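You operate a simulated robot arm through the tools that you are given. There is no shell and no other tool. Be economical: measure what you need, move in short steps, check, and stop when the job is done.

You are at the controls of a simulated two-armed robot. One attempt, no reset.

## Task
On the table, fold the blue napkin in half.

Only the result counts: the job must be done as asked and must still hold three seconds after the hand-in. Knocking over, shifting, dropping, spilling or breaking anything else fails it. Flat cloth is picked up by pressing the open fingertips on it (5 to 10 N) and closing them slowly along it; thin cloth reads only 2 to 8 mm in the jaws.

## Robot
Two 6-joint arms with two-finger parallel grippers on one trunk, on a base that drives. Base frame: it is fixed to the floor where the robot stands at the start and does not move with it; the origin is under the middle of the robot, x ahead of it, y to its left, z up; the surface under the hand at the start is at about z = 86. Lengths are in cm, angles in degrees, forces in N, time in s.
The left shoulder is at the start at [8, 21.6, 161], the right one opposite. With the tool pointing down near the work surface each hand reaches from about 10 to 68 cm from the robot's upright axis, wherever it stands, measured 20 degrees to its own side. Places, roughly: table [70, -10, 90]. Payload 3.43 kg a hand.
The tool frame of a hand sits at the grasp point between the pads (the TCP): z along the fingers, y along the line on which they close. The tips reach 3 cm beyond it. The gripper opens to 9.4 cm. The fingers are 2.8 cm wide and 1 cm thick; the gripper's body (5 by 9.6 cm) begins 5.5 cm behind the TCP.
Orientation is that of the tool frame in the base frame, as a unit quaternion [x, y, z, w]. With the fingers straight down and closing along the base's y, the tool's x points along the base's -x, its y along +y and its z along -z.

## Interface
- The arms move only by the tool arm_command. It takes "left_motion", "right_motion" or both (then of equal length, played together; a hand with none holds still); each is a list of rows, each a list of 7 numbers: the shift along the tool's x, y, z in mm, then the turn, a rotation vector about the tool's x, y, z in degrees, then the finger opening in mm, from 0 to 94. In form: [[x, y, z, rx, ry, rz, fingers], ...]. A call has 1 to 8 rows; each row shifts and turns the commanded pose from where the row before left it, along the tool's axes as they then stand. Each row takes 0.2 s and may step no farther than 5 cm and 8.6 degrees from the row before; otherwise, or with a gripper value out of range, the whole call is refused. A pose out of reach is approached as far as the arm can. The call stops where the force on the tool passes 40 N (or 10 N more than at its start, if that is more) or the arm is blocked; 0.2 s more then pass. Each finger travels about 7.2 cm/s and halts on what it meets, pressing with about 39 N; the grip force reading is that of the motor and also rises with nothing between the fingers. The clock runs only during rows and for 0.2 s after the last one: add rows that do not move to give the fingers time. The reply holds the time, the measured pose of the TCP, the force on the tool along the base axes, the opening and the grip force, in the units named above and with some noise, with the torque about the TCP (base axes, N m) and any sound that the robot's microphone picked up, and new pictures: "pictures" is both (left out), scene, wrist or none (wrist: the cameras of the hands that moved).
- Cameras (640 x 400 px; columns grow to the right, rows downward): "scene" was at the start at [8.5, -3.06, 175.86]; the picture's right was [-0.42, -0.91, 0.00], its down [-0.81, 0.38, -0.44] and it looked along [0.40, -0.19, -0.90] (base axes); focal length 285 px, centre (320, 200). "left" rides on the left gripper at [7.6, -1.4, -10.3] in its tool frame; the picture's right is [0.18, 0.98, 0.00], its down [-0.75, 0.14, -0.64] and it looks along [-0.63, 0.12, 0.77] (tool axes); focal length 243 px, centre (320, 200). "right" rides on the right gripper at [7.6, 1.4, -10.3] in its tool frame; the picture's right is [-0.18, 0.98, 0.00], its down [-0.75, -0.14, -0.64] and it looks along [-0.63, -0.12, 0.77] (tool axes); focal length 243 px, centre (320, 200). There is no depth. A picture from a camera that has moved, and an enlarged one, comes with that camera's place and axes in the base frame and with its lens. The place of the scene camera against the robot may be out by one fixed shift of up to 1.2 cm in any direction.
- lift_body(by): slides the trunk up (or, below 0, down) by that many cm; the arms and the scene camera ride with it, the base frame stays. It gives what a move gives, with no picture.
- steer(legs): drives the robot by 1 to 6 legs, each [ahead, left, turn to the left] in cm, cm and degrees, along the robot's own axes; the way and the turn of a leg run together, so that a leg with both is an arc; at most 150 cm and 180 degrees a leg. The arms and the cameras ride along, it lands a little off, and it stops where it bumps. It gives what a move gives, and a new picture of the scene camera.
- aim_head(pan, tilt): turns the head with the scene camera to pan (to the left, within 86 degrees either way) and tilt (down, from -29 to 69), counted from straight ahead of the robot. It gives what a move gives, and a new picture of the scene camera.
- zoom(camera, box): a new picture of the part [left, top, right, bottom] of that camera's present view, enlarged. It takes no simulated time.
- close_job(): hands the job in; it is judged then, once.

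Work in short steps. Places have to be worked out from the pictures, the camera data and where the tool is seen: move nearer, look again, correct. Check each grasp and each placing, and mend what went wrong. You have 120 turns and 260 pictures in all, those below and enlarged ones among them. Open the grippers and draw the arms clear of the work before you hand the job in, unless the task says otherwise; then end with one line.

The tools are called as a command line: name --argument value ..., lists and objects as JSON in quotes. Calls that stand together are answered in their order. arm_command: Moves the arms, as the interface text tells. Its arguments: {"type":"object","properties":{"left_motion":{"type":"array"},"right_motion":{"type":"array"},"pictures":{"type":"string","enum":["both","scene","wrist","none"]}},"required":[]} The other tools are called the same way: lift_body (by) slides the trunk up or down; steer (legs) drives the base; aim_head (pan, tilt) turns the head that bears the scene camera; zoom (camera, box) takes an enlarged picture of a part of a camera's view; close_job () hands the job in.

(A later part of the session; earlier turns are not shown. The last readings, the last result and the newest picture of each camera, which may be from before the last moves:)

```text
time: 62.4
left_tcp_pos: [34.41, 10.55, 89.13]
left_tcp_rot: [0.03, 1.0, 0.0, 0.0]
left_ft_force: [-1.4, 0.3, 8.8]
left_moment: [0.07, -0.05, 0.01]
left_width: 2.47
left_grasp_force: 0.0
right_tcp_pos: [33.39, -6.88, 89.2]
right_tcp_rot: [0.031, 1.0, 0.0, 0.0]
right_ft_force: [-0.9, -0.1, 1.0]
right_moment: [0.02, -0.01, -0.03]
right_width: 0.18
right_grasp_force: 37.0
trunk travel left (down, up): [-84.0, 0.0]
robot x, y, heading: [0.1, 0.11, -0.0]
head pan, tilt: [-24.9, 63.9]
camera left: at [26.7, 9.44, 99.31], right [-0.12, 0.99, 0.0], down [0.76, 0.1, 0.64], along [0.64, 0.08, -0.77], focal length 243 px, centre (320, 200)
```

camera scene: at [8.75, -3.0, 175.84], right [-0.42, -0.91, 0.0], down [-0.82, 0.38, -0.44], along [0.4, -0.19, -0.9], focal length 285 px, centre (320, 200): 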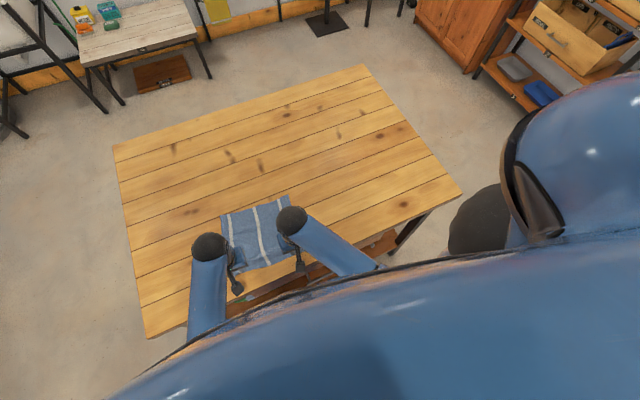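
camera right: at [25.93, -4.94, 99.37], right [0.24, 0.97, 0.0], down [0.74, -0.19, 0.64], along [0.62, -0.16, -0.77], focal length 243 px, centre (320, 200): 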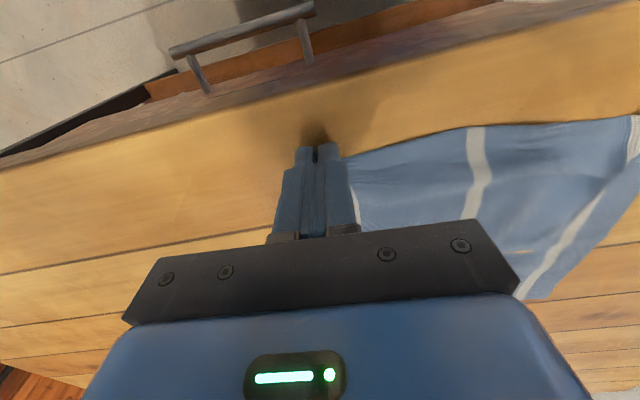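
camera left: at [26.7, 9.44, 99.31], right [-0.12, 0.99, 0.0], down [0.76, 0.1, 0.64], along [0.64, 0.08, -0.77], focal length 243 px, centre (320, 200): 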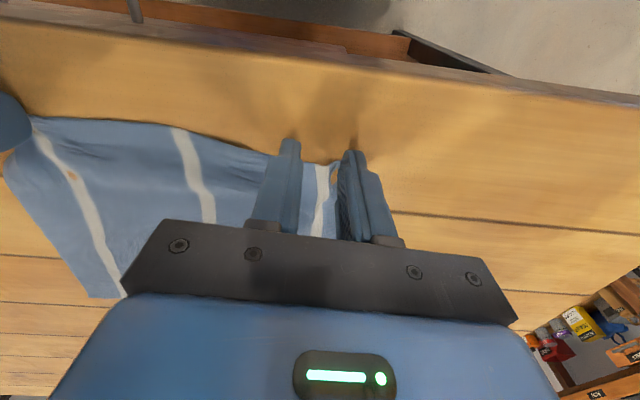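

Contact at 9 N. Add a little and close slowly.

arm_command --left_motion '[[-2, 0, 0.5, 0, 0, 0, 25], [0, 0, 0, 0, 0, 0, 21], [0, 0, 0, 0, 0, 0, 17], [0, 0, 0, 0, 0, 0, 13], [0, 0, 0, 0, 0, 0, 9], [0, 0, 0, 0, 0, 0, 5], [0, 0, 0, 0, 0, 0, 0], [0, 0, 0, 0, 0, 0, 0]]' --pictures "wrist"

```text
time: 64.2
left_tcp_pos: [34.78, 10.58, 89.03]
left_tcp_rot: [0.03, 1.0, -0.001, 0.001]
left_ft_force: [0.3, -2.1, 15.1]
left_moment: [-0.08, -0.17, -0.01]
left_width: 0.17
left_grasp_force: 35.6
right_tcp_pos: [33.53, -6.78, 89.19]
right_tcp_rot: [0.031, 1.0, -0.001, 0.0]
right_ft_force: [0.4, 2.0, 1.2]
right_moment: [0.09, 0.0, 0.03]
right_width: 0.17
right_grasp_force: 36.5
trunk travel left (down, up): [-84.0, 0.0]
robot x, y, heading: [-0.0, 0.1, -0.0]
head pan, tilt: [-24.9, 63.9]
camera left: at [26.89, 9.44, 99.32], right [-0.12, 0.99, 0.0], down [0.76, 0.09, 0.64], along [0.64, 0.08, -0.77], focal length 243 px, centre (320, 200)
```

left: 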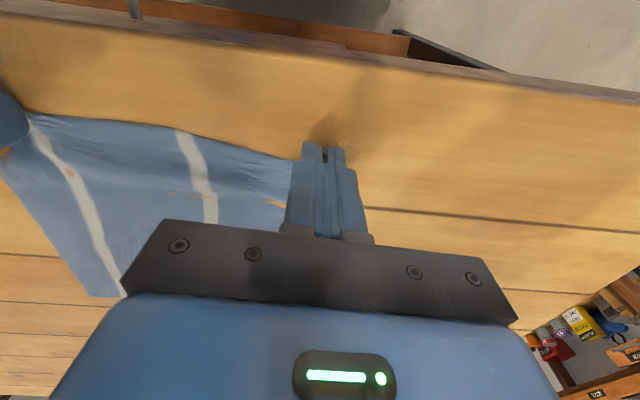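

Both edges are held (1.7 mm). Lift 3 cm to verify.

arm_command --left_motion '[[0, 0, -8, 0, 0, 0, 0], [0, 0, -8, 0, 0, 0, 0], [-5, 0, -8, 0, 0, 0, 0], [-5, 0, -8, 0, 0, 0, 0], [0, 0, 0, 0, 0, 0, 0]]' --right_motion '[[0, 0, -8, 0, 0, 0, 0], [0, 0, -8, 0, 0, 0, 0], [-5, 0, -8, 0, 0, 0, 0], [-5, 0, -8, 0, 0, 0, 0], [0, 0, 0, 0, 0, 0, 0]]'

zoom --camera "scene" --box '[180, 180, 340, 280]'

```text
time: 65.4
left_tcp_pos: [35.71, 10.38, 92.24]
left_tcp_rot: [0.03, 1.0, 0.0, 0.0]
left_ft_force: [0.1, 0.7, 0.0]
left_moment: [0.02, 0.0, -0.03]
left_width: 0.13
left_grasp_force: 36.1
right_tcp_pos: [34.68, -6.89, 92.51]
right_tcp_rot: [0.031, 1.0, 0.001, 0.0]
right_ft_force: [0.7, -0.2, -0.6]
right_moment: [-0.01, -0.04, -0.01]
right_width: 0.15
right_grasp_force: 36.2
trunk travel left (down, up): [-84.0, 0.0]
robot x, y, heading: [0.18, 0.17, -0.0]
head pan, tilt: [-24.9, 63.9]
camera scene: at [8.48, -3.06, 175.86], right [-0.42, -0.91, 0.0], down [-0.81, 0.38, -0.44], along [0.4, -0.19, -0.9], focal length 285 px, centre (320, 200)
camera right: at [26.99, -4.98, 102.69], right [0.24, 0.97, 0.0], down [0.74, -0.19, 0.64], along [0.62, -0.16, -0.77], focal length 243 px, centre (320, 200)
camera left: at [27.98, 9.3, 102.47], right [-0.12, 0.99, 0.0], down [0.76, 0.09, 0.64], along [0.64, 0.08, -0.77], focal length 243 px, centre (320, 200)
```

scene: 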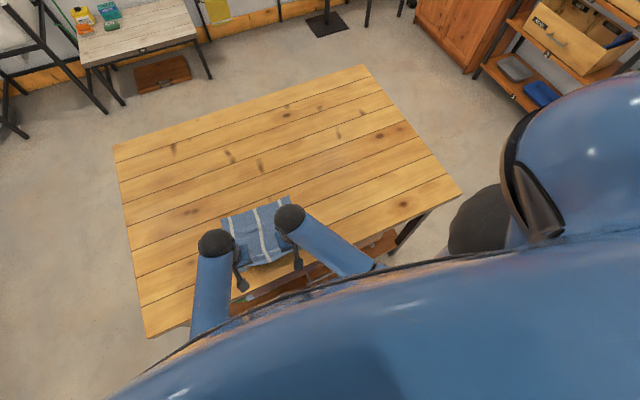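
right: 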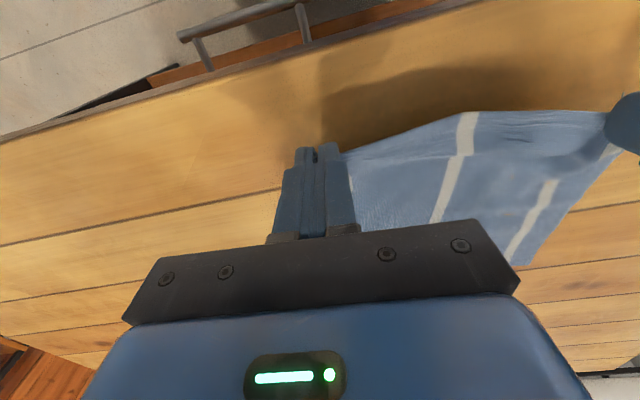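
left: 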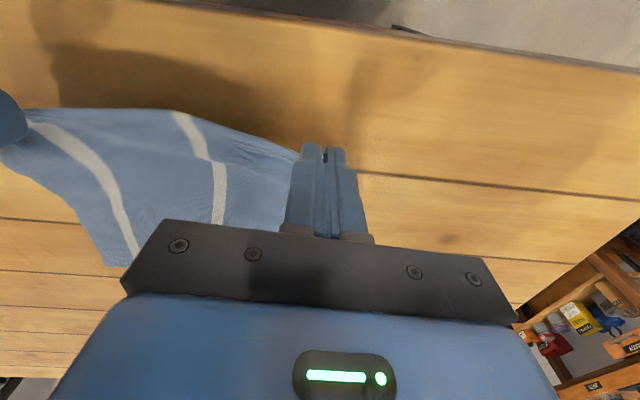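

```text
4.00 times, centred on (260, 230) of scene
camera zoom: at [8.48, -3.06, 175.86], right [-0.42, -0.91, 0.0], down [-0.81, 0.38, -0.44], along [0.4, -0.19, -0.9], focal length 1138 px, centre (560, 80)
```

zoom: 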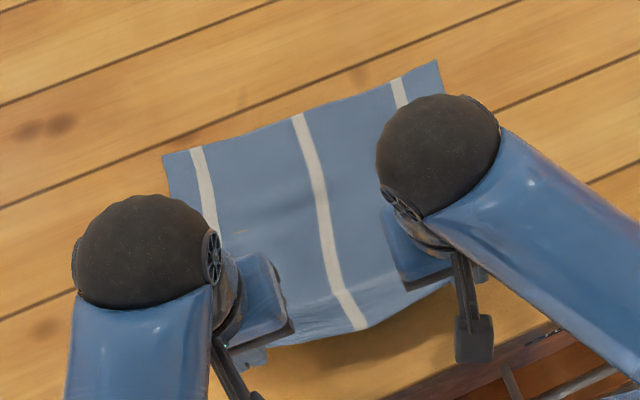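

Both hold. Now the fold arc with the hands tilting progressively (tips toward the robot), so the hem will not hairpin this time.

arm_command --left_motion '[[-6, 1, -18, 0, 0, 0, 0], [-17.6, 1, -14.8, 0, 5, 0, 0], [-16.2, 1, -16.2, 0, 5, 0, 0], [-22.3, 1, -10.4, 0, 7.5, 0, 0], [-20.7, 1, -13.2, 0, 7.5, 0, 0], [-22, 1, -8, 0, 7.5, 0, 0], [-20.8, 1, -10.8, 0, 7.5, 0, 0], [0, 0, 0, 0, 0, 0, 0]]' --right_motion '[[-2, 0, -18, 0, 0, 0, 0], [-17.6, 0, -14.8, 0, 5, 0, 0], [-16.2, 0, -16.2, 0, 5, 0, 0], [-22.3, 0, -10.4, 0, 7.5, 0, 0], [-20.7, 0, -13.2, 0, 7.5, 0, 0], [-22, 0, -8, 0, 7.5, 0, 0], [-20.8, 0, -10.8, 0, 7.5, 0, 0], [0, 0, 0, 0, 0, 0, 0]]'

zoom --camera "scene" --box '[170, 160, 330, 260]'

```text
time: 67.2
left_tcp_pos: [49.55, 9.93, 95.83]
left_tcp_rot: [0.029, 0.943, 0.009, -0.331]
left_ft_force: [1.0, 0.9, -0.3]
left_moment: [-0.01, -0.01, 0.0]
left_width: 0.19
left_grasp_force: 36.8
left hand out of reach, approached as far as the arm can: row 4, 5, 7
right_tcp_pos: [48.4, -7.2, 96.07]
right_tcp_rot: [0.029, 0.939, 0.011, -0.342]
right_ft_force: [0.2, 0.2, -1.4]
right_moment: [-0.03, 0.02, 0.01]
right_width: 0.17
right_grasp_force: 36.1
right hand out of reach, approached as far as the arm can: row 5
trunk travel left (down, up): [-84.0, 0.0]
robot x, y, heading: [0.28, -0.26, 0.1]
head pan, tilt: [-24.9, 63.9]
camera scene: at [8.48, -3.06, 175.87], right [-0.42, -0.91, 0.0], down [-0.81, 0.38, -0.44], along [0.4, -0.19, -0.9], focal length 285 px, centre (320, 200)
camera right: at [49.27, -5.85, 108.8], right [0.2, 0.97, -0.12], down [0.98, -0.2, 0.01], along [-0.02, -0.12, -0.99], focal length 243 px, centre (320, 200)
camera left: at [49.82, 8.34, 108.56], right [-0.08, 0.99, 0.11], down [1.0, 0.08, 0.03], along [0.02, 0.12, -0.99], focal length 243 px, centre (320, 200)
```

scene: 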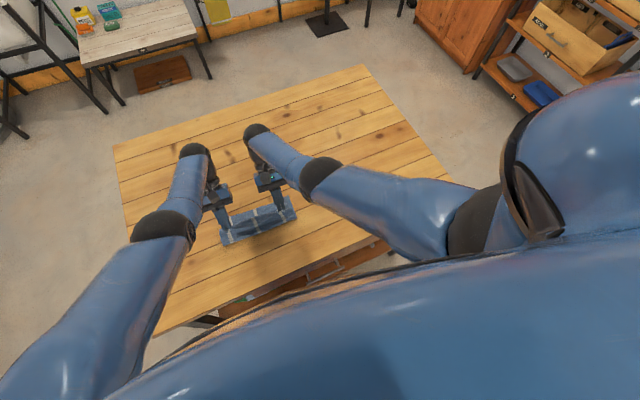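
right: 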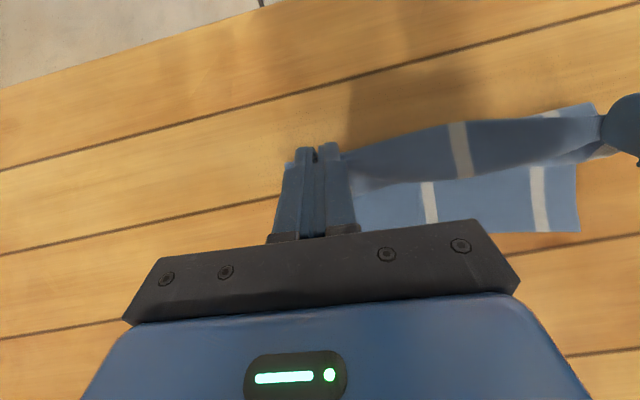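
left: 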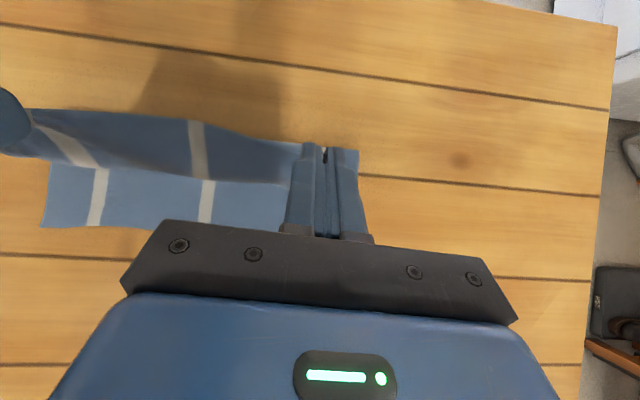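

```text
4.00 times, centred on (250, 210) of scene
camera zoom: at [8.48, -3.06, 175.87], right [-0.42, -0.91, 0.0], down [-0.81, 0.38, -0.44], along [0.4, -0.19, -0.9], focal length 1138 px, centre (600, 160)
```

zoom: 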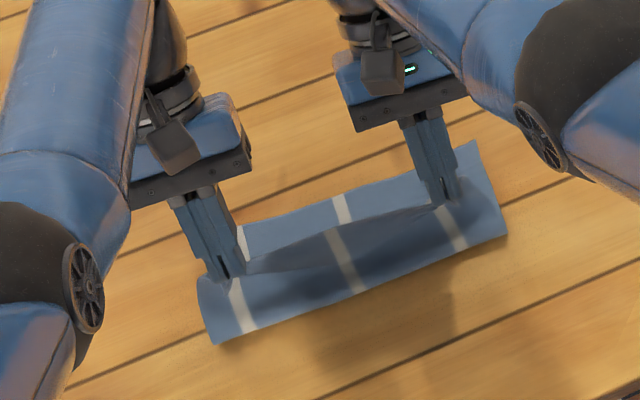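

The arms run out of reach at that tilt, so I ease the tilt back while carrying the hem on forward and down, then check.

arm_command --left_motion '[[-18.8, 0, 0.6, 0, -5, 0, 0], [-18.6, 0, 2.2, 0, -5, 0, 0], [-18.4, 0, 3.8, 0, -5, 0, 0], [0, 0, 0, 0, 0, 0, 0]]' --right_motion '[[-18.8, 0, 0.6, 0, -5, 0, 0], [-18.6, 0, 2.2, 0, -5, 0, 0], [-18.4, 0, 3.8, 0, -5, 0, 0], [0, 0, 0, 0, 0, 0, 0]]'

zoom --camera "scene" --box '[170, 160, 330, 260]'

```text
time: 68.2
left_tcp_pos: [53.44, 9.98, 92.14]
left_tcp_rot: [0.03, 0.976, 0.007, -0.216]
left_ft_force: [-0.3, -0.5, 0.1]
left_moment: [0.0, -0.02, 0.0]
left_width: 0.15
left_grasp_force: 36.6
left hand out of reach, approached as far as the arm can: row 1
right_tcp_pos: [52.37, -7.49, 92.06]
right_tcp_rot: [0.028, 0.976, 0.006, -0.216]
right_ft_force: [-0.9, 0.4, -0.5]
right_moment: [0.01, 0.01, -0.01]
right_width: 0.14
right_grasp_force: 36.3
trunk travel left (down, up): [-84.0, 0.0]
robot x, y, heading: [0.04, -0.07, 0.3]
head pan, tilt: [-24.9, 63.9]
camera scene: at [8.51, -3.08, 175.86], right [-0.42, -0.91, 0.0], down [-0.81, 0.38, -0.44], along [0.4, -0.19, -0.9], focal length 285 px, centre (320, 200)
camera right: at [50.03, -5.74, 104.62], right [0.23, 0.97, -0.08], down [0.94, -0.2, 0.26], along [0.24, -0.13, -0.96], focal length 243 px, centre (320, 200)
camera left: at [50.69, 8.42, 104.67], right [-0.11, 0.99, 0.08], down [0.96, 0.08, 0.26], along [0.26, 0.1, -0.96], focal length 243 px, centre (320, 200)
```

scene: 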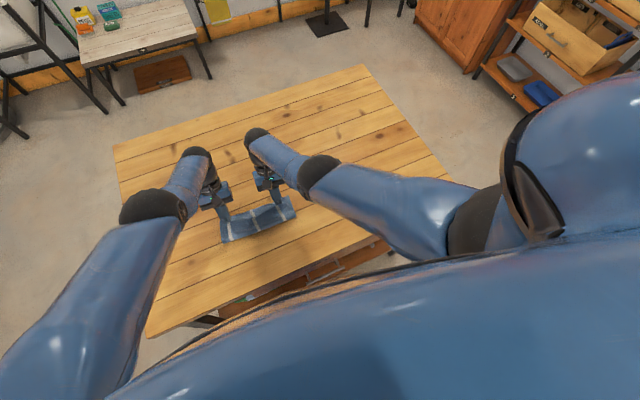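
right: 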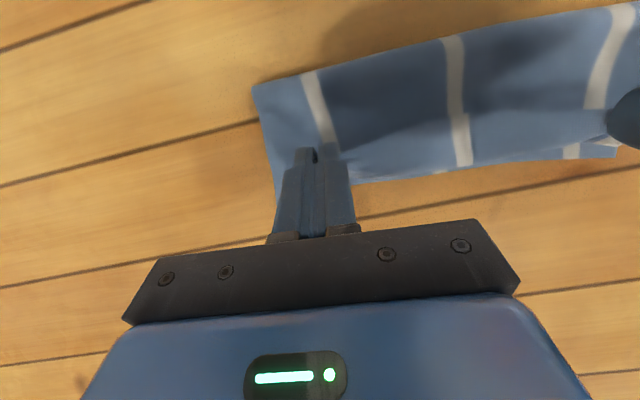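
left: 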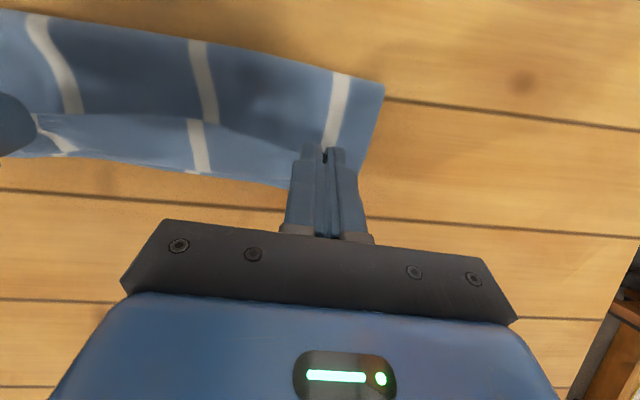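

```text
4.00 times, centred on (250, 210) of scene
camera zoom: at [8.51, -3.08, 175.86], right [-0.42, -0.91, 0.0], down [-0.81, 0.38, -0.44], along [0.4, -0.19, -0.9], focal length 1138 px, centre (600, 160)
```

zoom: 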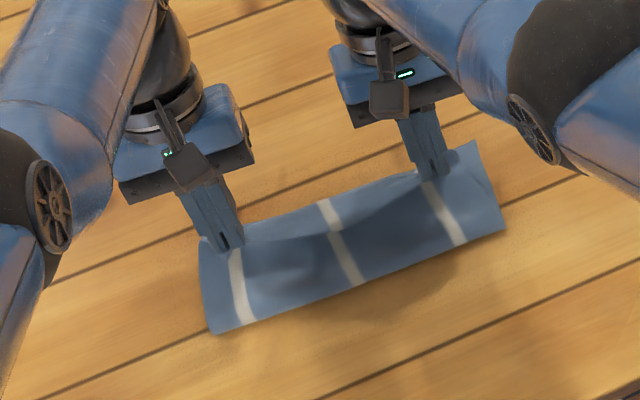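

The upper layer is stretched neatly and the hem is nearly at the far edge. I go 2 cm more forward and 1 cm down, then open the fingers and back out along the tools.

arm_command --left_motion '[[-11.2, 0, 0.3, 0, 0, 0, 0], [-11.2, 0, 0.3, 0, 0, 0, 0], [0, 0, 0, 0, 0, 0, 0], [0, 0, 0, 0, 0, 0, 0]]' --right_motion '[[-11.2, 0, 0.3, 0, 0, 0, 0], [-11.2, 0, 0.3, 0, 0, 0, 0], [0, 0, 0, 0, 0, 0, 0], [0, 0, 0, 0, 0, 0, 0]]'

zoom --camera "scene" --box '[170, 160, 330, 260]'

```text
time: 69.2
left_tcp_pos: [53.41, 9.82, 92.18]
left_tcp_rot: [0.03, 0.976, 0.007, -0.217]
left_ft_force: [0.4, -0.3, 0.0]
left_moment: [-0.06, 0.03, 0.06]
left_width: 0.16
left_grasp_force: 36.7
left hand out of reach, approached as far as the arm can: row 1, 2
right_tcp_pos: [53.18, -7.96, 92.21]
right_tcp_rot: [0.03, 0.976, 0.007, -0.216]
right_ft_force: [0.3, 1.3, 0.3]
right_moment: [0.04, 0.0, 0.01]
right_width: 0.18
right_grasp_force: 36.3
right hand out of reach, approached as far as the arm can: row 1, 2
trunk travel left (down, up): [-84.0, 0.0]
robot x, y, heading: [-0.32, 0.25, 0.1]
head pan, tilt: [-24.9, 63.9]
camera scene: at [8.54, -3.06, 175.86], right [-0.42, -0.91, 0.0], down [-0.81, 0.38, -0.44], along [0.4, -0.19, -0.9], focal length 285 px, centre (320, 200)
camera right: at [50.76, -6.3, 104.68], right [0.23, 0.97, -0.08], down [0.94, -0.2, 0.26], along [0.24, -0.13, -0.96], focal length 243 px, centre (320, 200)
camera left: at [50.72, 8.41, 104.69], right [-0.11, 0.99, 0.08], down [0.96, 0.08, 0.26], along [0.25, 0.1, -0.96], focal length 243 px, centre (320, 200)
```

scene: 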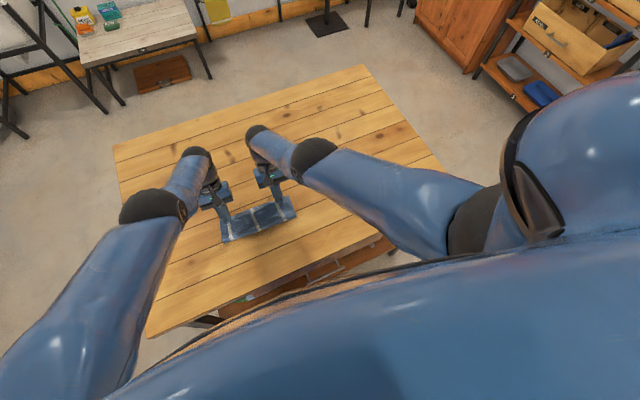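
right: 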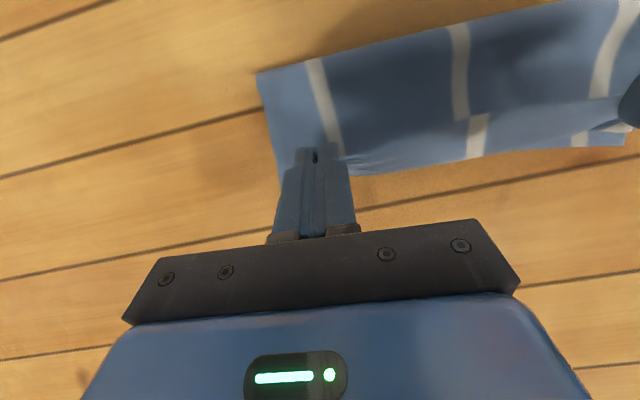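
left: 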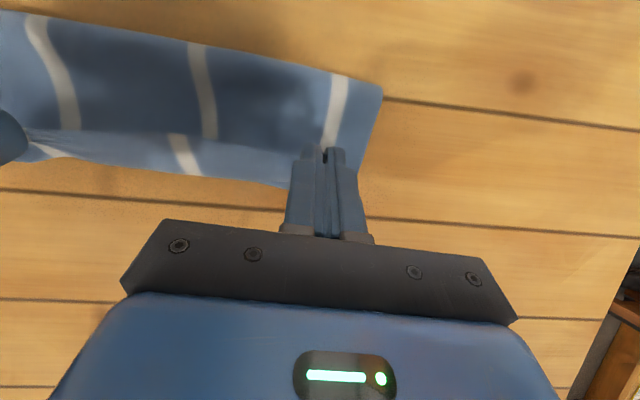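

```text
4.00 times, centred on (250, 210) of scene
camera zoom: at [8.54, -3.06, 175.86], right [-0.42, -0.91, 0.0], down [-0.81, 0.38, -0.44], along [0.4, -0.19, -0.9], focal length 1138 px, centre (600, 160)
```

zoom: 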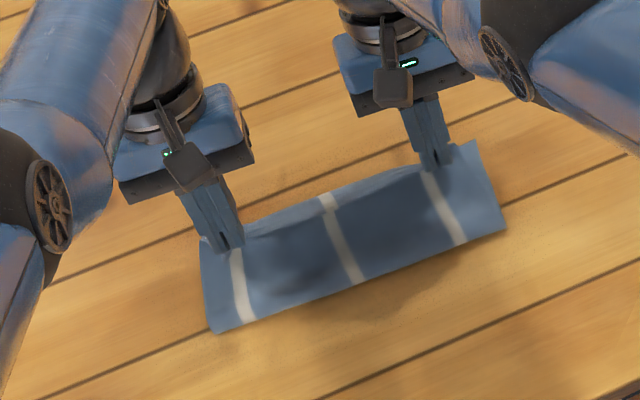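

At the reach limit again, so I reduce the tilt by 17°, which lets the hands go farther.

arm_command --left_motion '[[0, 0, 0, 0, -8.5, 0, 0], [0, 0, 0, 0, -8.5, 0, 0], [0, 0, 0, 0, 0, 0, 0]]' --right_motion '[[0, 0, 0, 0, -8.5, 0, 0], [0, 0, 0, 0, -8.5, 0, 0], [0, 0, 0, 0, 0, 0, 0]]'

zoom --camera "scene" --box '[170, 160, 330, 260]'

```text
time: 70.0
left_tcp_pos: [57.53, 8.85, 89.22]
left_tcp_rot: [0.031, 0.997, 0.003, -0.07]
left_ft_force: [-5.4, 0.8, 23.0]
left_moment: [0.06, -0.03, 0.03]
left_width: 0.16
left_grasp_force: 36.8
left hand out of reach, approached as far as the arm can: row 1, 2
right_tcp_pos: [53.05, -8.03, 92.32]
right_tcp_rot: [0.031, 0.997, 0.002, -0.068]
right_ft_force: [1.2, -0.4, -0.2]
right_moment: [0.0, 0.01, 0.0]
right_width: 0.17
right_grasp_force: 36.2
trunk travel left (down, up): [-84.0, 0.0]
robot x, y, heading: [-0.29, 0.21, -0.1]
head pan, tilt: [-24.9, 63.9]
camera scene: at [8.19, -3.05, 175.92], right [-0.42, -0.91, 0.0], down [-0.81, 0.38, -0.44], along [0.4, -0.19, -0.9], focal length 285 px, centre (320, 200)
camera right: at [47.06, -6.13, 103.54], right [0.24, 0.97, -0.03], down [0.82, -0.19, 0.53], along [0.51, -0.15, -0.85], focal length 243 px, centre (320, 200)
camera left: at [51.27, 7.62, 100.46], right [-0.12, 0.99, 0.03], down [0.84, 0.09, 0.53], along [0.53, 0.09, -0.85], focal length 243 px, centre (320, 200)
```

scene: 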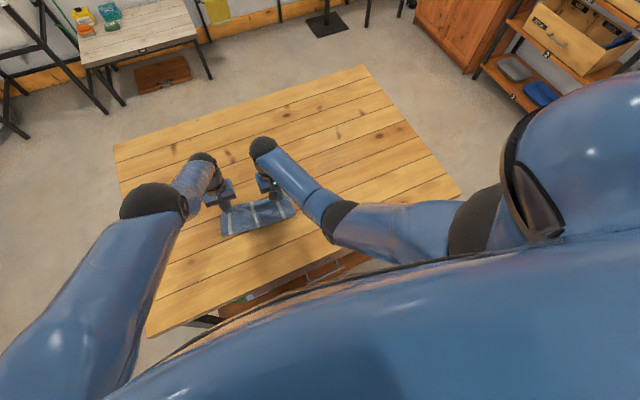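
right: 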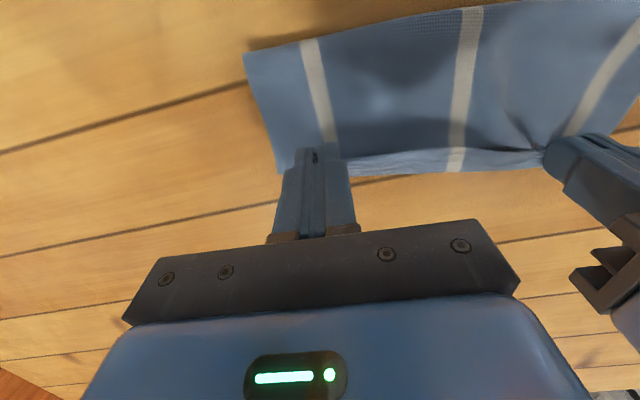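
left: 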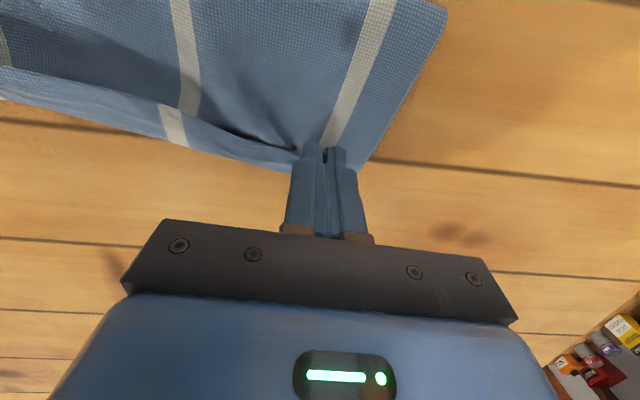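

```text
4.00 times, centred on (250, 210) of scene
camera zoom: at [8.19, -3.05, 175.92], right [-0.42, -0.91, 0.0], down [-0.81, 0.38, -0.44], along [0.4, -0.19, -0.9], focal length 1138 px, centre (600, 160)
```

zoom: 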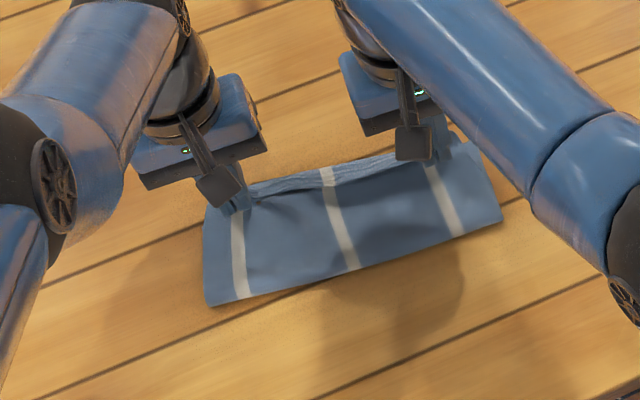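

The left arm jumped to x=57.5 and presses on the table; I lift it 2 cm and move it back 1.5 cm, and bring the right 1 cm forward.

arm_command --left_motion '[[0, 0, -10, 0, 0, 0, 0], [8, 0, -8, 0, 0, 0, 0], [7, 4, 0, 0, 0, 0, 0], [0, 0, 0, 0, 0, 0, 0]]' --right_motion '[[0, 0, 0, 0, 0, 0, 0], [-5, 0, 0, 0, 0, 0, 0], [-5, 0, 0, 0, 0, 0, 0], [0, 0, 0, 0, 0, 0, 0]]'

zoom --camera "scene" --box '[170, 160, 330, 260]'

```text
time: 71.0
left_tcp_pos: [58.19, 8.96, 89.6]
left_tcp_rot: [0.031, 0.997, 0.002, -0.072]
left_ft_force: [0.2, -0.5, 0.0]
left_moment: [0.03, 0.0, 0.01]
left_width: 0.15
left_grasp_force: 36.7
left hand out of reach, approached as far as the arm can: row 1, 2, 3
right_tcp_pos: [54.26, -8.04, 92.14]
right_tcp_rot: [0.031, 0.997, 0.002, -0.069]
right_ft_force: [0.3, 0.2, 0.7]
right_moment: [0.0, 0.01, 0.0]
right_width: 0.18
right_grasp_force: 36.1
trunk travel left (down, up): [-84.0, 0.0]
robot x, y, heading: [0.09, 0.06, -0.0]
head pan, tilt: [-24.9, 63.9]
camera scene: at [8.54, -3.06, 175.86], right [-0.42, -0.91, 0.0], down [-0.81, 0.38, -0.44], along [0.4, -0.19, -0.9], focal length 285 px, centre (320, 200)
camera right: at [48.25, -6.18, 103.32], right [0.24, 0.97, -0.03], down [0.83, -0.19, 0.53], along [0.51, -0.15, -0.85], focal length 243 px, centre (320, 200)
camera left: at [51.88, 7.69, 100.85], right [-0.12, 0.99, 0.03], down [0.84, 0.09, 0.53], along [0.52, 0.09, -0.85], focal length 243 px, centre (320, 200)
```

scene: 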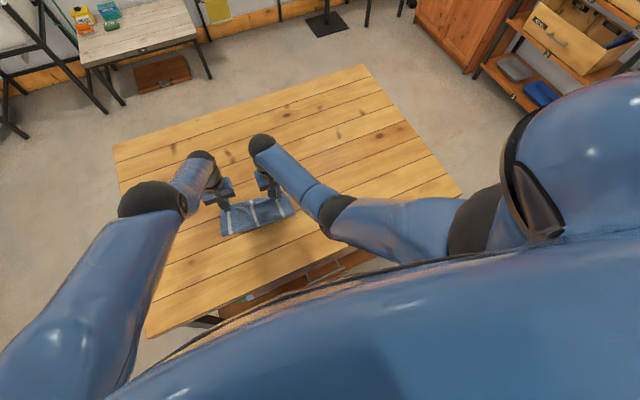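
right: 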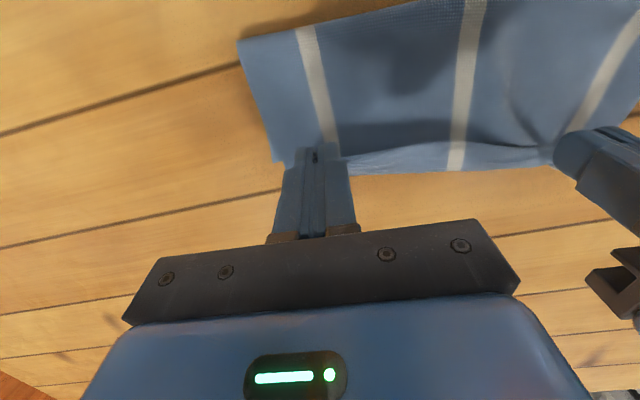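
left: 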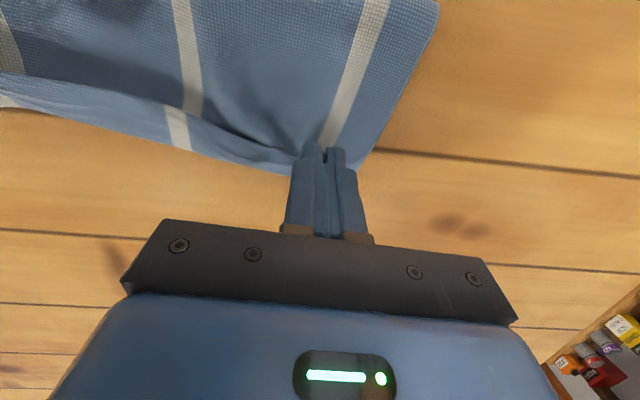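

```text
4.00 times, centred on (250, 210) of scene
camera zoom: at [8.54, -3.06, 175.86], right [-0.42, -0.91, 0.0], down [-0.81, 0.38, -0.44], along [0.4, -0.19, -0.9], focal length 1138 px, centre (600, 160)
```

zoom: 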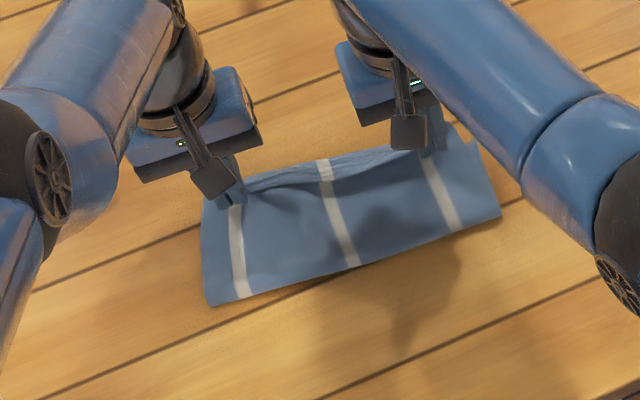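

The left arm is stuck at a reach limit; I bring its command well back and up.

arm_command --left_motion '[[15, 0, -10, 0, 0, 0, 0], [15, 0, -5, 0, 0, 0, 0], [0, 0, 0, 0, 0, 0, 0]]' --pictures "scene"

zoom --camera "scene" --box '[170, 160, 330, 260]'

```text
time: 71.8
left_tcp_pos: [57.95, 8.51, 89.45]
left_tcp_rot: [0.03, 0.997, 0.002, -0.071]
left_ft_force: [0.2, -0.5, -0.4]
left_moment: [-0.03, -0.02, 0.0]
left_width: 0.14
left_grasp_force: 36.7
left hand out of reach, approached as far as the arm can: row 1, 2
right_tcp_pos: [54.25, -8.01, 92.21]
right_tcp_rot: [0.031, 0.997, 0.002, -0.07]
right_ft_force: [0.8, 0.3, 1.0]
right_moment: [-0.01, 0.03, -0.01]
right_width: 0.17
right_grasp_force: 36.7
trunk travel left (down, up): [-84.0, 0.0]
robot x, y, heading: [0.05, -0.08, 0.1]
head pan, tilt: [-24.9, 63.9]
camera scene: at [8.56, -3.07, 175.86], right [-0.42, -0.91, 0.0], down [-0.81, 0.38, -0.44], along [0.4, -0.19, -0.9], focal length 285 px, centre (320, 200)
```

scene: 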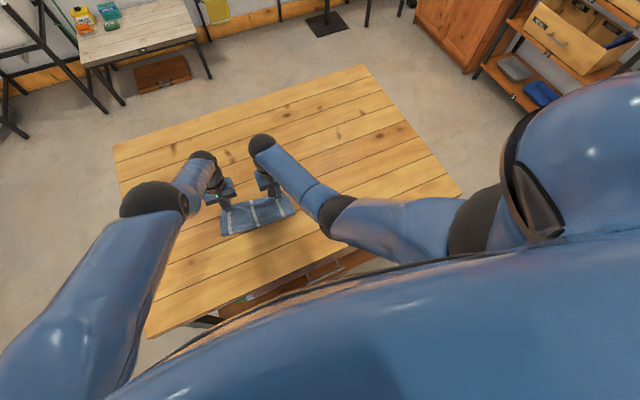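

```text
4.00 times, centred on (250, 210) of scene
camera zoom: at [8.56, -3.07, 175.86], right [-0.42, -0.91, 0.0], down [-0.81, 0.38, -0.44], along [0.4, -0.19, -0.9], focal length 1138 px, centre (600, 160)
```

zoom: 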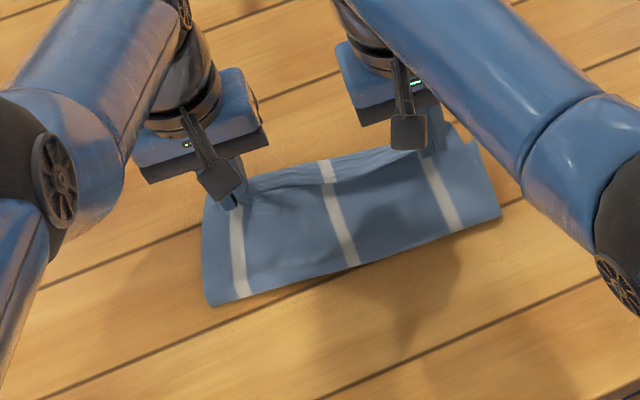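

I release here: open both grippers wide, then back off upward.

arm_command --left_motion '[[0, 0, 0, 0, 0, 0, 8], [0, 0, 0, 0, 0, 0, 20], [0, 0, 0, 0, 0, 0, 30], [0, 0, 0, 0, 0, 0, 30]]' --right_motion '[[0, 0, 5, 0, 0, 0, 8], [0, 0, 0, 0, 0, 0, 20], [0, 0, 0, 0, 0, 0, 30], [0, 0, 0, 0, 0, 0, 30]]'

zoom --camera "scene" --box '[170, 160, 330, 260]'

```text
time: 72.8
left_tcp_pos: [57.95, 8.51, 89.61]
left_tcp_rot: [0.031, 0.997, 0.002, -0.071]
left_ft_force: [-0.5, -0.4, -0.2]
left_moment: [0.0, 0.02, 0.0]
left_width: 2.98
left_grasp_force: 0.1
right_tcp_pos: [54.23, -7.96, 91.62]
right_tcp_rot: [0.031, 0.997, 0.003, -0.071]
right_ft_force: [0.3, 0.0, -0.1]
right_moment: [-0.06, 0.0, -0.01]
right_width: 2.99
right_grasp_force: 0.1
trunk travel left (down, up): [-84.0, 0.0]
robot x, y, heading: [0.03, -0.02, -0.0]
head pan, tilt: [-24.9, 63.9]
camera scene: at [8.53, -3.06, 175.86], right [-0.42, -0.91, 0.0], down [-0.81, 0.38, -0.44], along [0.4, -0.19, -0.9], focal length 285 px, centre (320, 200)
camera right: at [48.2, -6.15, 102.88], right [0.24, 0.97, -0.03], down [0.83, -0.19, 0.53], along [0.51, -0.15, -0.85], focal length 243 px, centre (320, 200)
camera left: at [51.7, 7.32, 100.73], right [-0.12, 0.99, 0.03], down [0.84, 0.09, 0.53], along [0.52, 0.09, -0.85], focal length 243 px, centre (320, 200)
```

scene: 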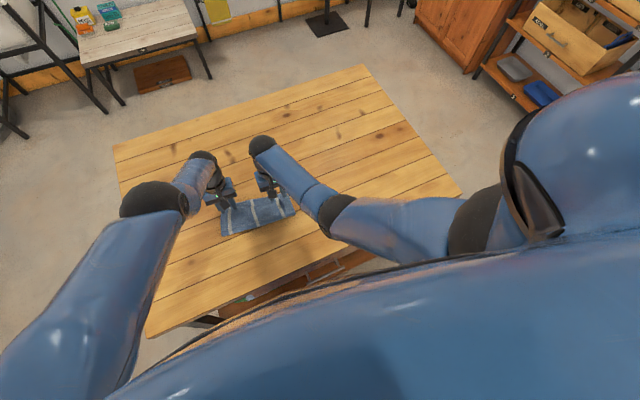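
right: 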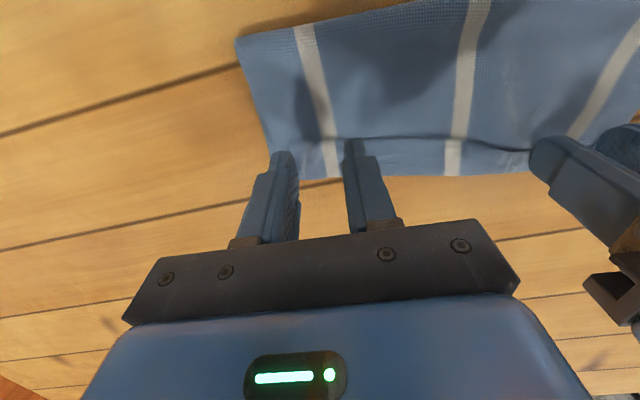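
left: 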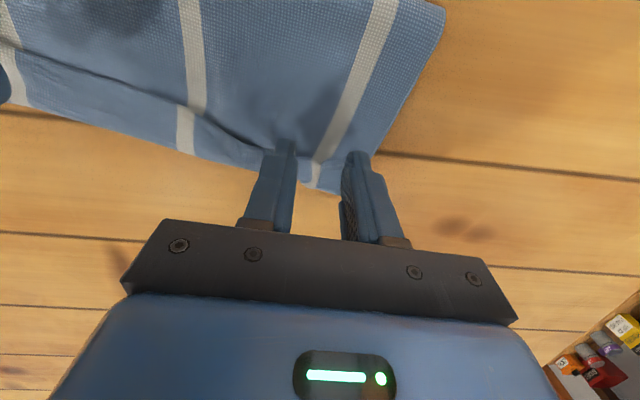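

```text
4.00 times, centred on (250, 210) of scene
camera zoom: at [8.53, -3.06, 175.86], right [-0.42, -0.91, 0.0], down [-0.81, 0.38, -0.44], along [0.4, -0.19, -0.9], focal length 1138 px, centre (600, 160)
```

zoom: 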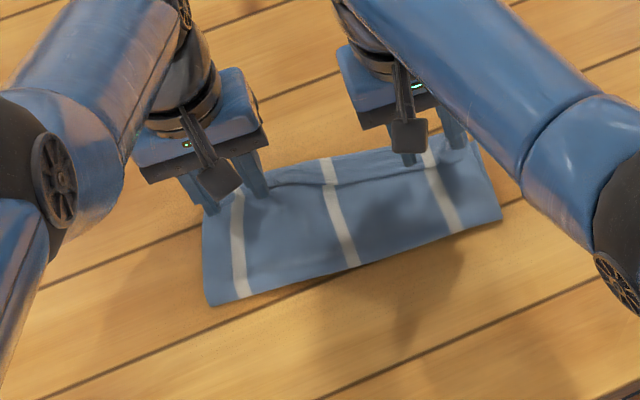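

The hem has unrolled. Now I raise both hands clear.

arm_command --left_motion '[[0, 0, -30, 0, 0, 0, 30], [0, 0, -40, 0, 0, 0, 30], [0, 0, -30, 0, 0, 0, 30], [0, 0, 0, 0, 0, 0, 30]]' --right_motion '[[0, 0, -30, 0, 0, 0, 30], [0, 0, -40, 0, 0, 0, 30], [0, 0, -30, 0, 0, 0, 30], [0, 0, 0, 0, 0, 0, 30]]'

zoom --camera "scene" --box '[170, 160, 330, 260]'

```text
time: 73.8
left_tcp_pos: [62.84, 7.53, 97.22]
left_tcp_rot: [0.03, 0.997, 0.002, -0.07]
left_ft_force: [0.4, 0.4, -0.1]
left_moment: [-0.01, 0.0, 0.02]
left_width: 3.01
left_grasp_force: 0.2
left hand out of reach, approached as far as the arm can: row 1, 2, 3
right_tcp_pos: [55.65, -7.87, 101.55]
right_tcp_rot: [0.03, 0.997, 0.002, -0.071]
right_ft_force: [0.5, -0.1, 0.0]
right_moment: [0.0, 0.02, 0.02]
right_width: 2.99
right_grasp_force: 0.1
trunk travel left (down, up): [-84.0, 0.0]
robot x, y, heading: [0.05, 0.13, -0.0]
head pan, tilt: [-24.9, 63.9]
camera scene: at [8.55, -3.05, 175.86], right [-0.42, -0.91, 0.0], down [-0.81, 0.38, -0.44], along [0.4, -0.19, -0.9], focal length 285 px, centre (320, 200)
camera right: at [49.71, -6.24, 112.75], right [0.24, 0.97, -0.03], down [0.83, -0.19, 0.53], along [0.51, -0.15, -0.85], focal length 243 px, centre (320, 200)
camera left: at [56.61, 6.32, 108.38], right [-0.12, 0.99, 0.03], down [0.84, 0.09, 0.53], along [0.52, 0.09, -0.85], focal length 243 px, centre (320, 200)
```

scene: 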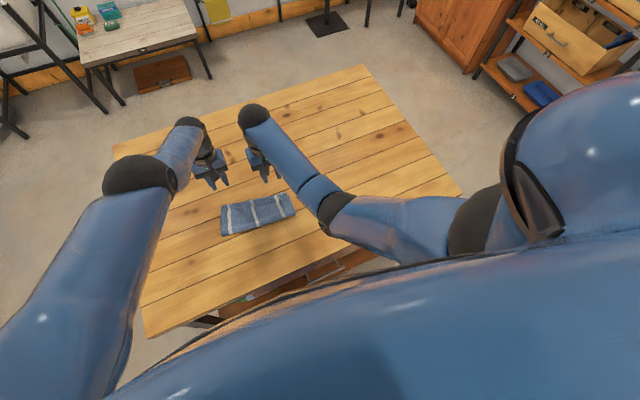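
right: 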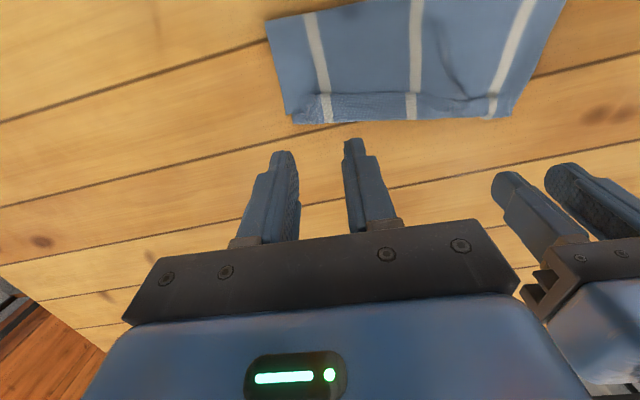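
left: 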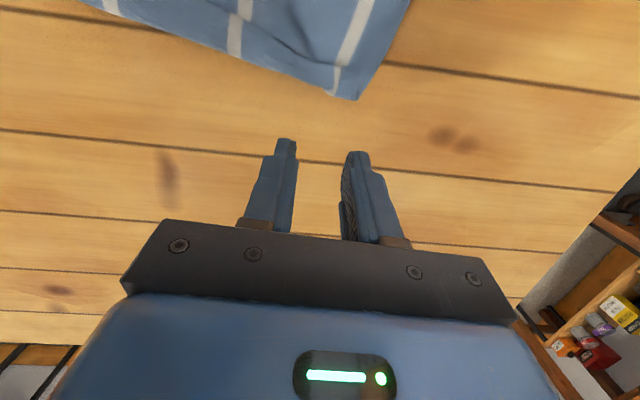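

```text
4.00 times, centred on (250, 210) of scene
camera zoom: at [8.55, -3.05, 175.86], right [-0.42, -0.91, 0.0], down [-0.81, 0.38, -0.44], along [0.4, -0.19, -0.9], focal length 1138 px, centre (600, 160)
```

zoom: 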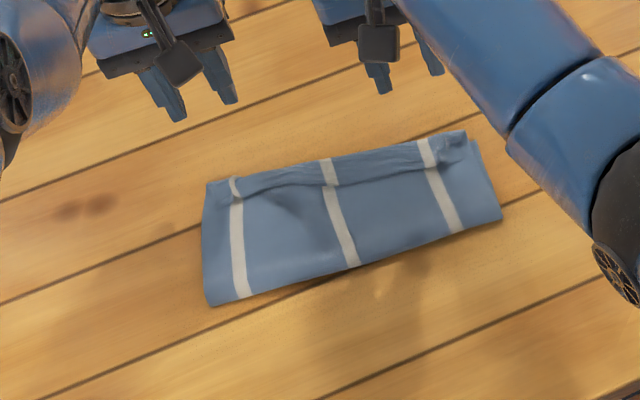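

Much better. I zoom in on the far edge with the wrist cameras.

zoom --camera "right" --box '[250, 0, 580, 160]'

zoom --camera "scene" --box '[215, 185, 300, 240]'

```text
1.94 times, centred on (415, 80) of right
camera zoom: at [49.71, -6.24, 112.75], right [0.24, 0.97, -0.03], down [0.83, -0.19, 0.53], along [0.51, -0.15, -0.85], focal length 470 px, centre (136, 433)
```

zoom: 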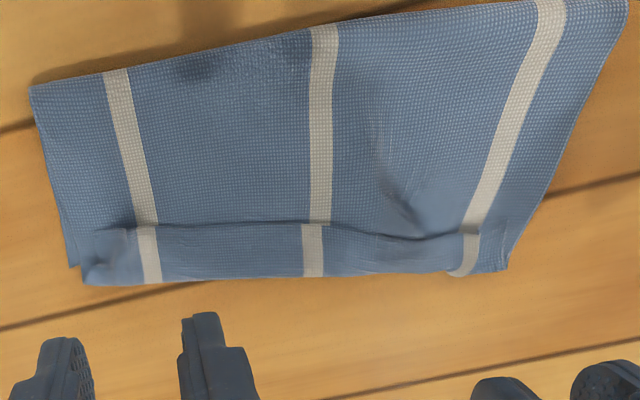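

```text
7.27 times, centred on (258, 212) of scene
camera zoom: at [8.55, -3.05, 175.86], right [-0.42, -0.91, 0.0], down [-0.81, 0.38, -0.44], along [0.4, -0.19, -0.9], focal length 2070 px, centre (774, 109)
```

zoom: 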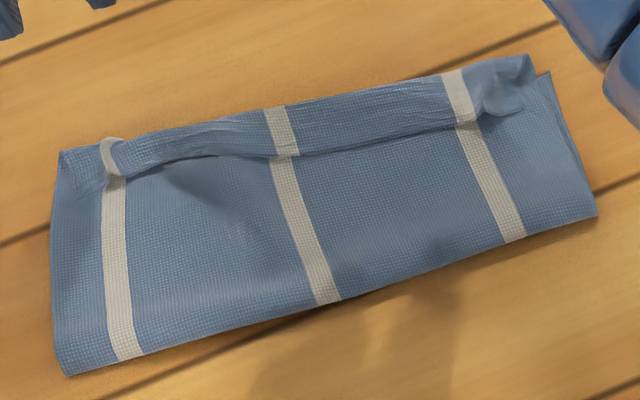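

The hem looks turned back about 2 cm again, though less neatly than expected. The left arm is in an awkward posture, so first I swing it outward to the left to recover.

arm_command --left_motion '[[0, 40, 0, 0, -8, 0, 30], [0, 45, 0, 0, 0, 0, 30], [0, 45, 0, 0, 0, 0, 30], [0, 45, 0, 0, 0, 0, 30], [0, 0, 0, 0, 0, 0, 30]]' --right_motion '[[0, 0, 0, 0, -8, 0, 0], [0, 0, 0, 0, 0, 0, 0], [0, 0, 0, 0, 0, 0, 0], [0, 0, 0, 0, 0, 0, 0], [0, 0, 0, 0, 0, 0, 0]]'

zoom --camera "scene" --box '[215, 185, 300, 240]'

```text
time: 75.0
left_tcp_pos: [66.53, 24.79, 95.64]
left_tcp_rot: [0.031, 1.0, 0.001, 0.0]
left_ft_force: [-0.1, -0.3, 0.5]
left_moment: [0.01, 0.01, 0.03]
left_width: 3.02
left_grasp_force: 0.0
left hand out of reach, approached as far as the arm can: row 1
right_tcp_pos: [55.75, -8.21, 101.52]
right_tcp_rot: [0.03, 1.0, 0.0, 0.0]
right_ft_force: [0.4, -0.6, 0.0]
right_moment: [-0.02, 0.02, -0.02]
right_width: 0.0
right_grasp_force: 33.0
trunk travel left (down, up): [-84.0, 0.0]
robot x, y, heading: [0.08, 0.19, -0.3]
head pan, tilt: [-24.9, 63.9]
camera scene: at [8.48, -3.05, 175.86], right [-0.42, -0.91, 0.0], down [-0.81, 0.38, -0.44], along [0.4, -0.19, -0.9], focal length 285 px, centre (320, 200)
camera right: at [48.14, -6.16, 111.81], right [0.24, 0.97, 0.0], down [0.74, -0.19, 0.64], along [0.62, -0.16, -0.77], focal length 243 px, centre (320, 200)
camera left: at [58.83, 23.61, 105.85], right [-0.12, 0.99, 0.0], down [0.76, 0.09, 0.64], along [0.64, 0.08, -0.77], focal length 243 px, centre (320, 200)
```

scene: 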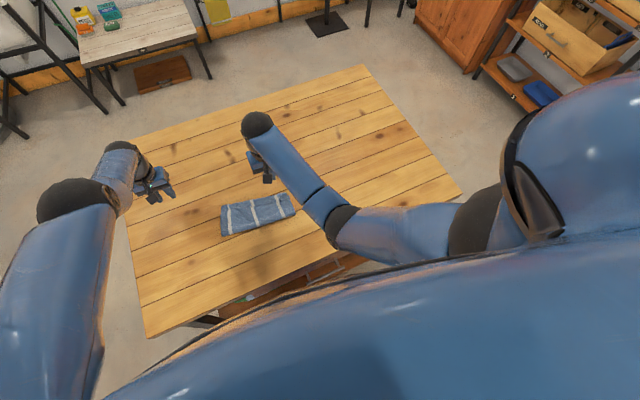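
right: 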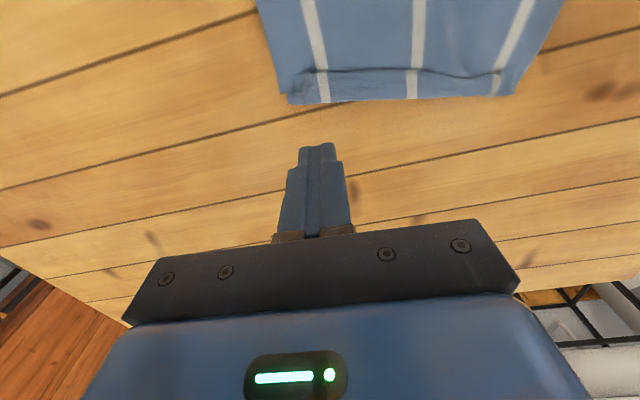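
left: 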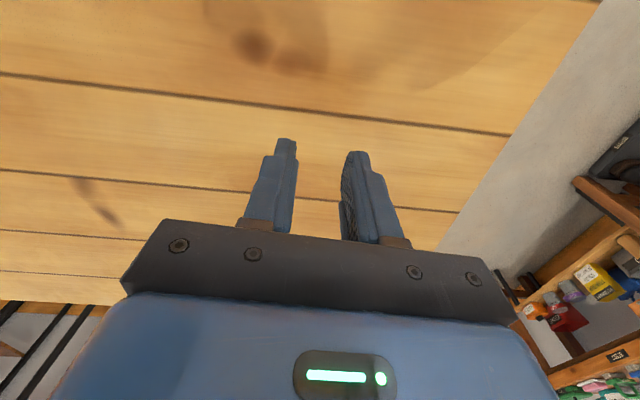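

```text
7.27 times, centred on (258, 212) of scene
camera zoom: at [8.48, -3.05, 175.86], right [-0.42, -0.91, 0.0], down [-0.81, 0.38, -0.44], along [0.4, -0.19, -0.9], focal length 2070 px, centre (774, 109)
```

zoom: 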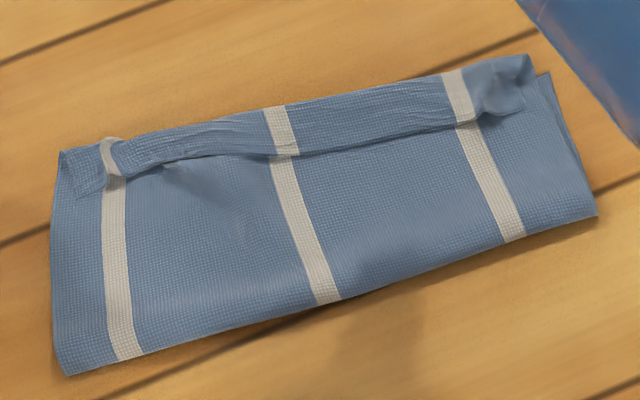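

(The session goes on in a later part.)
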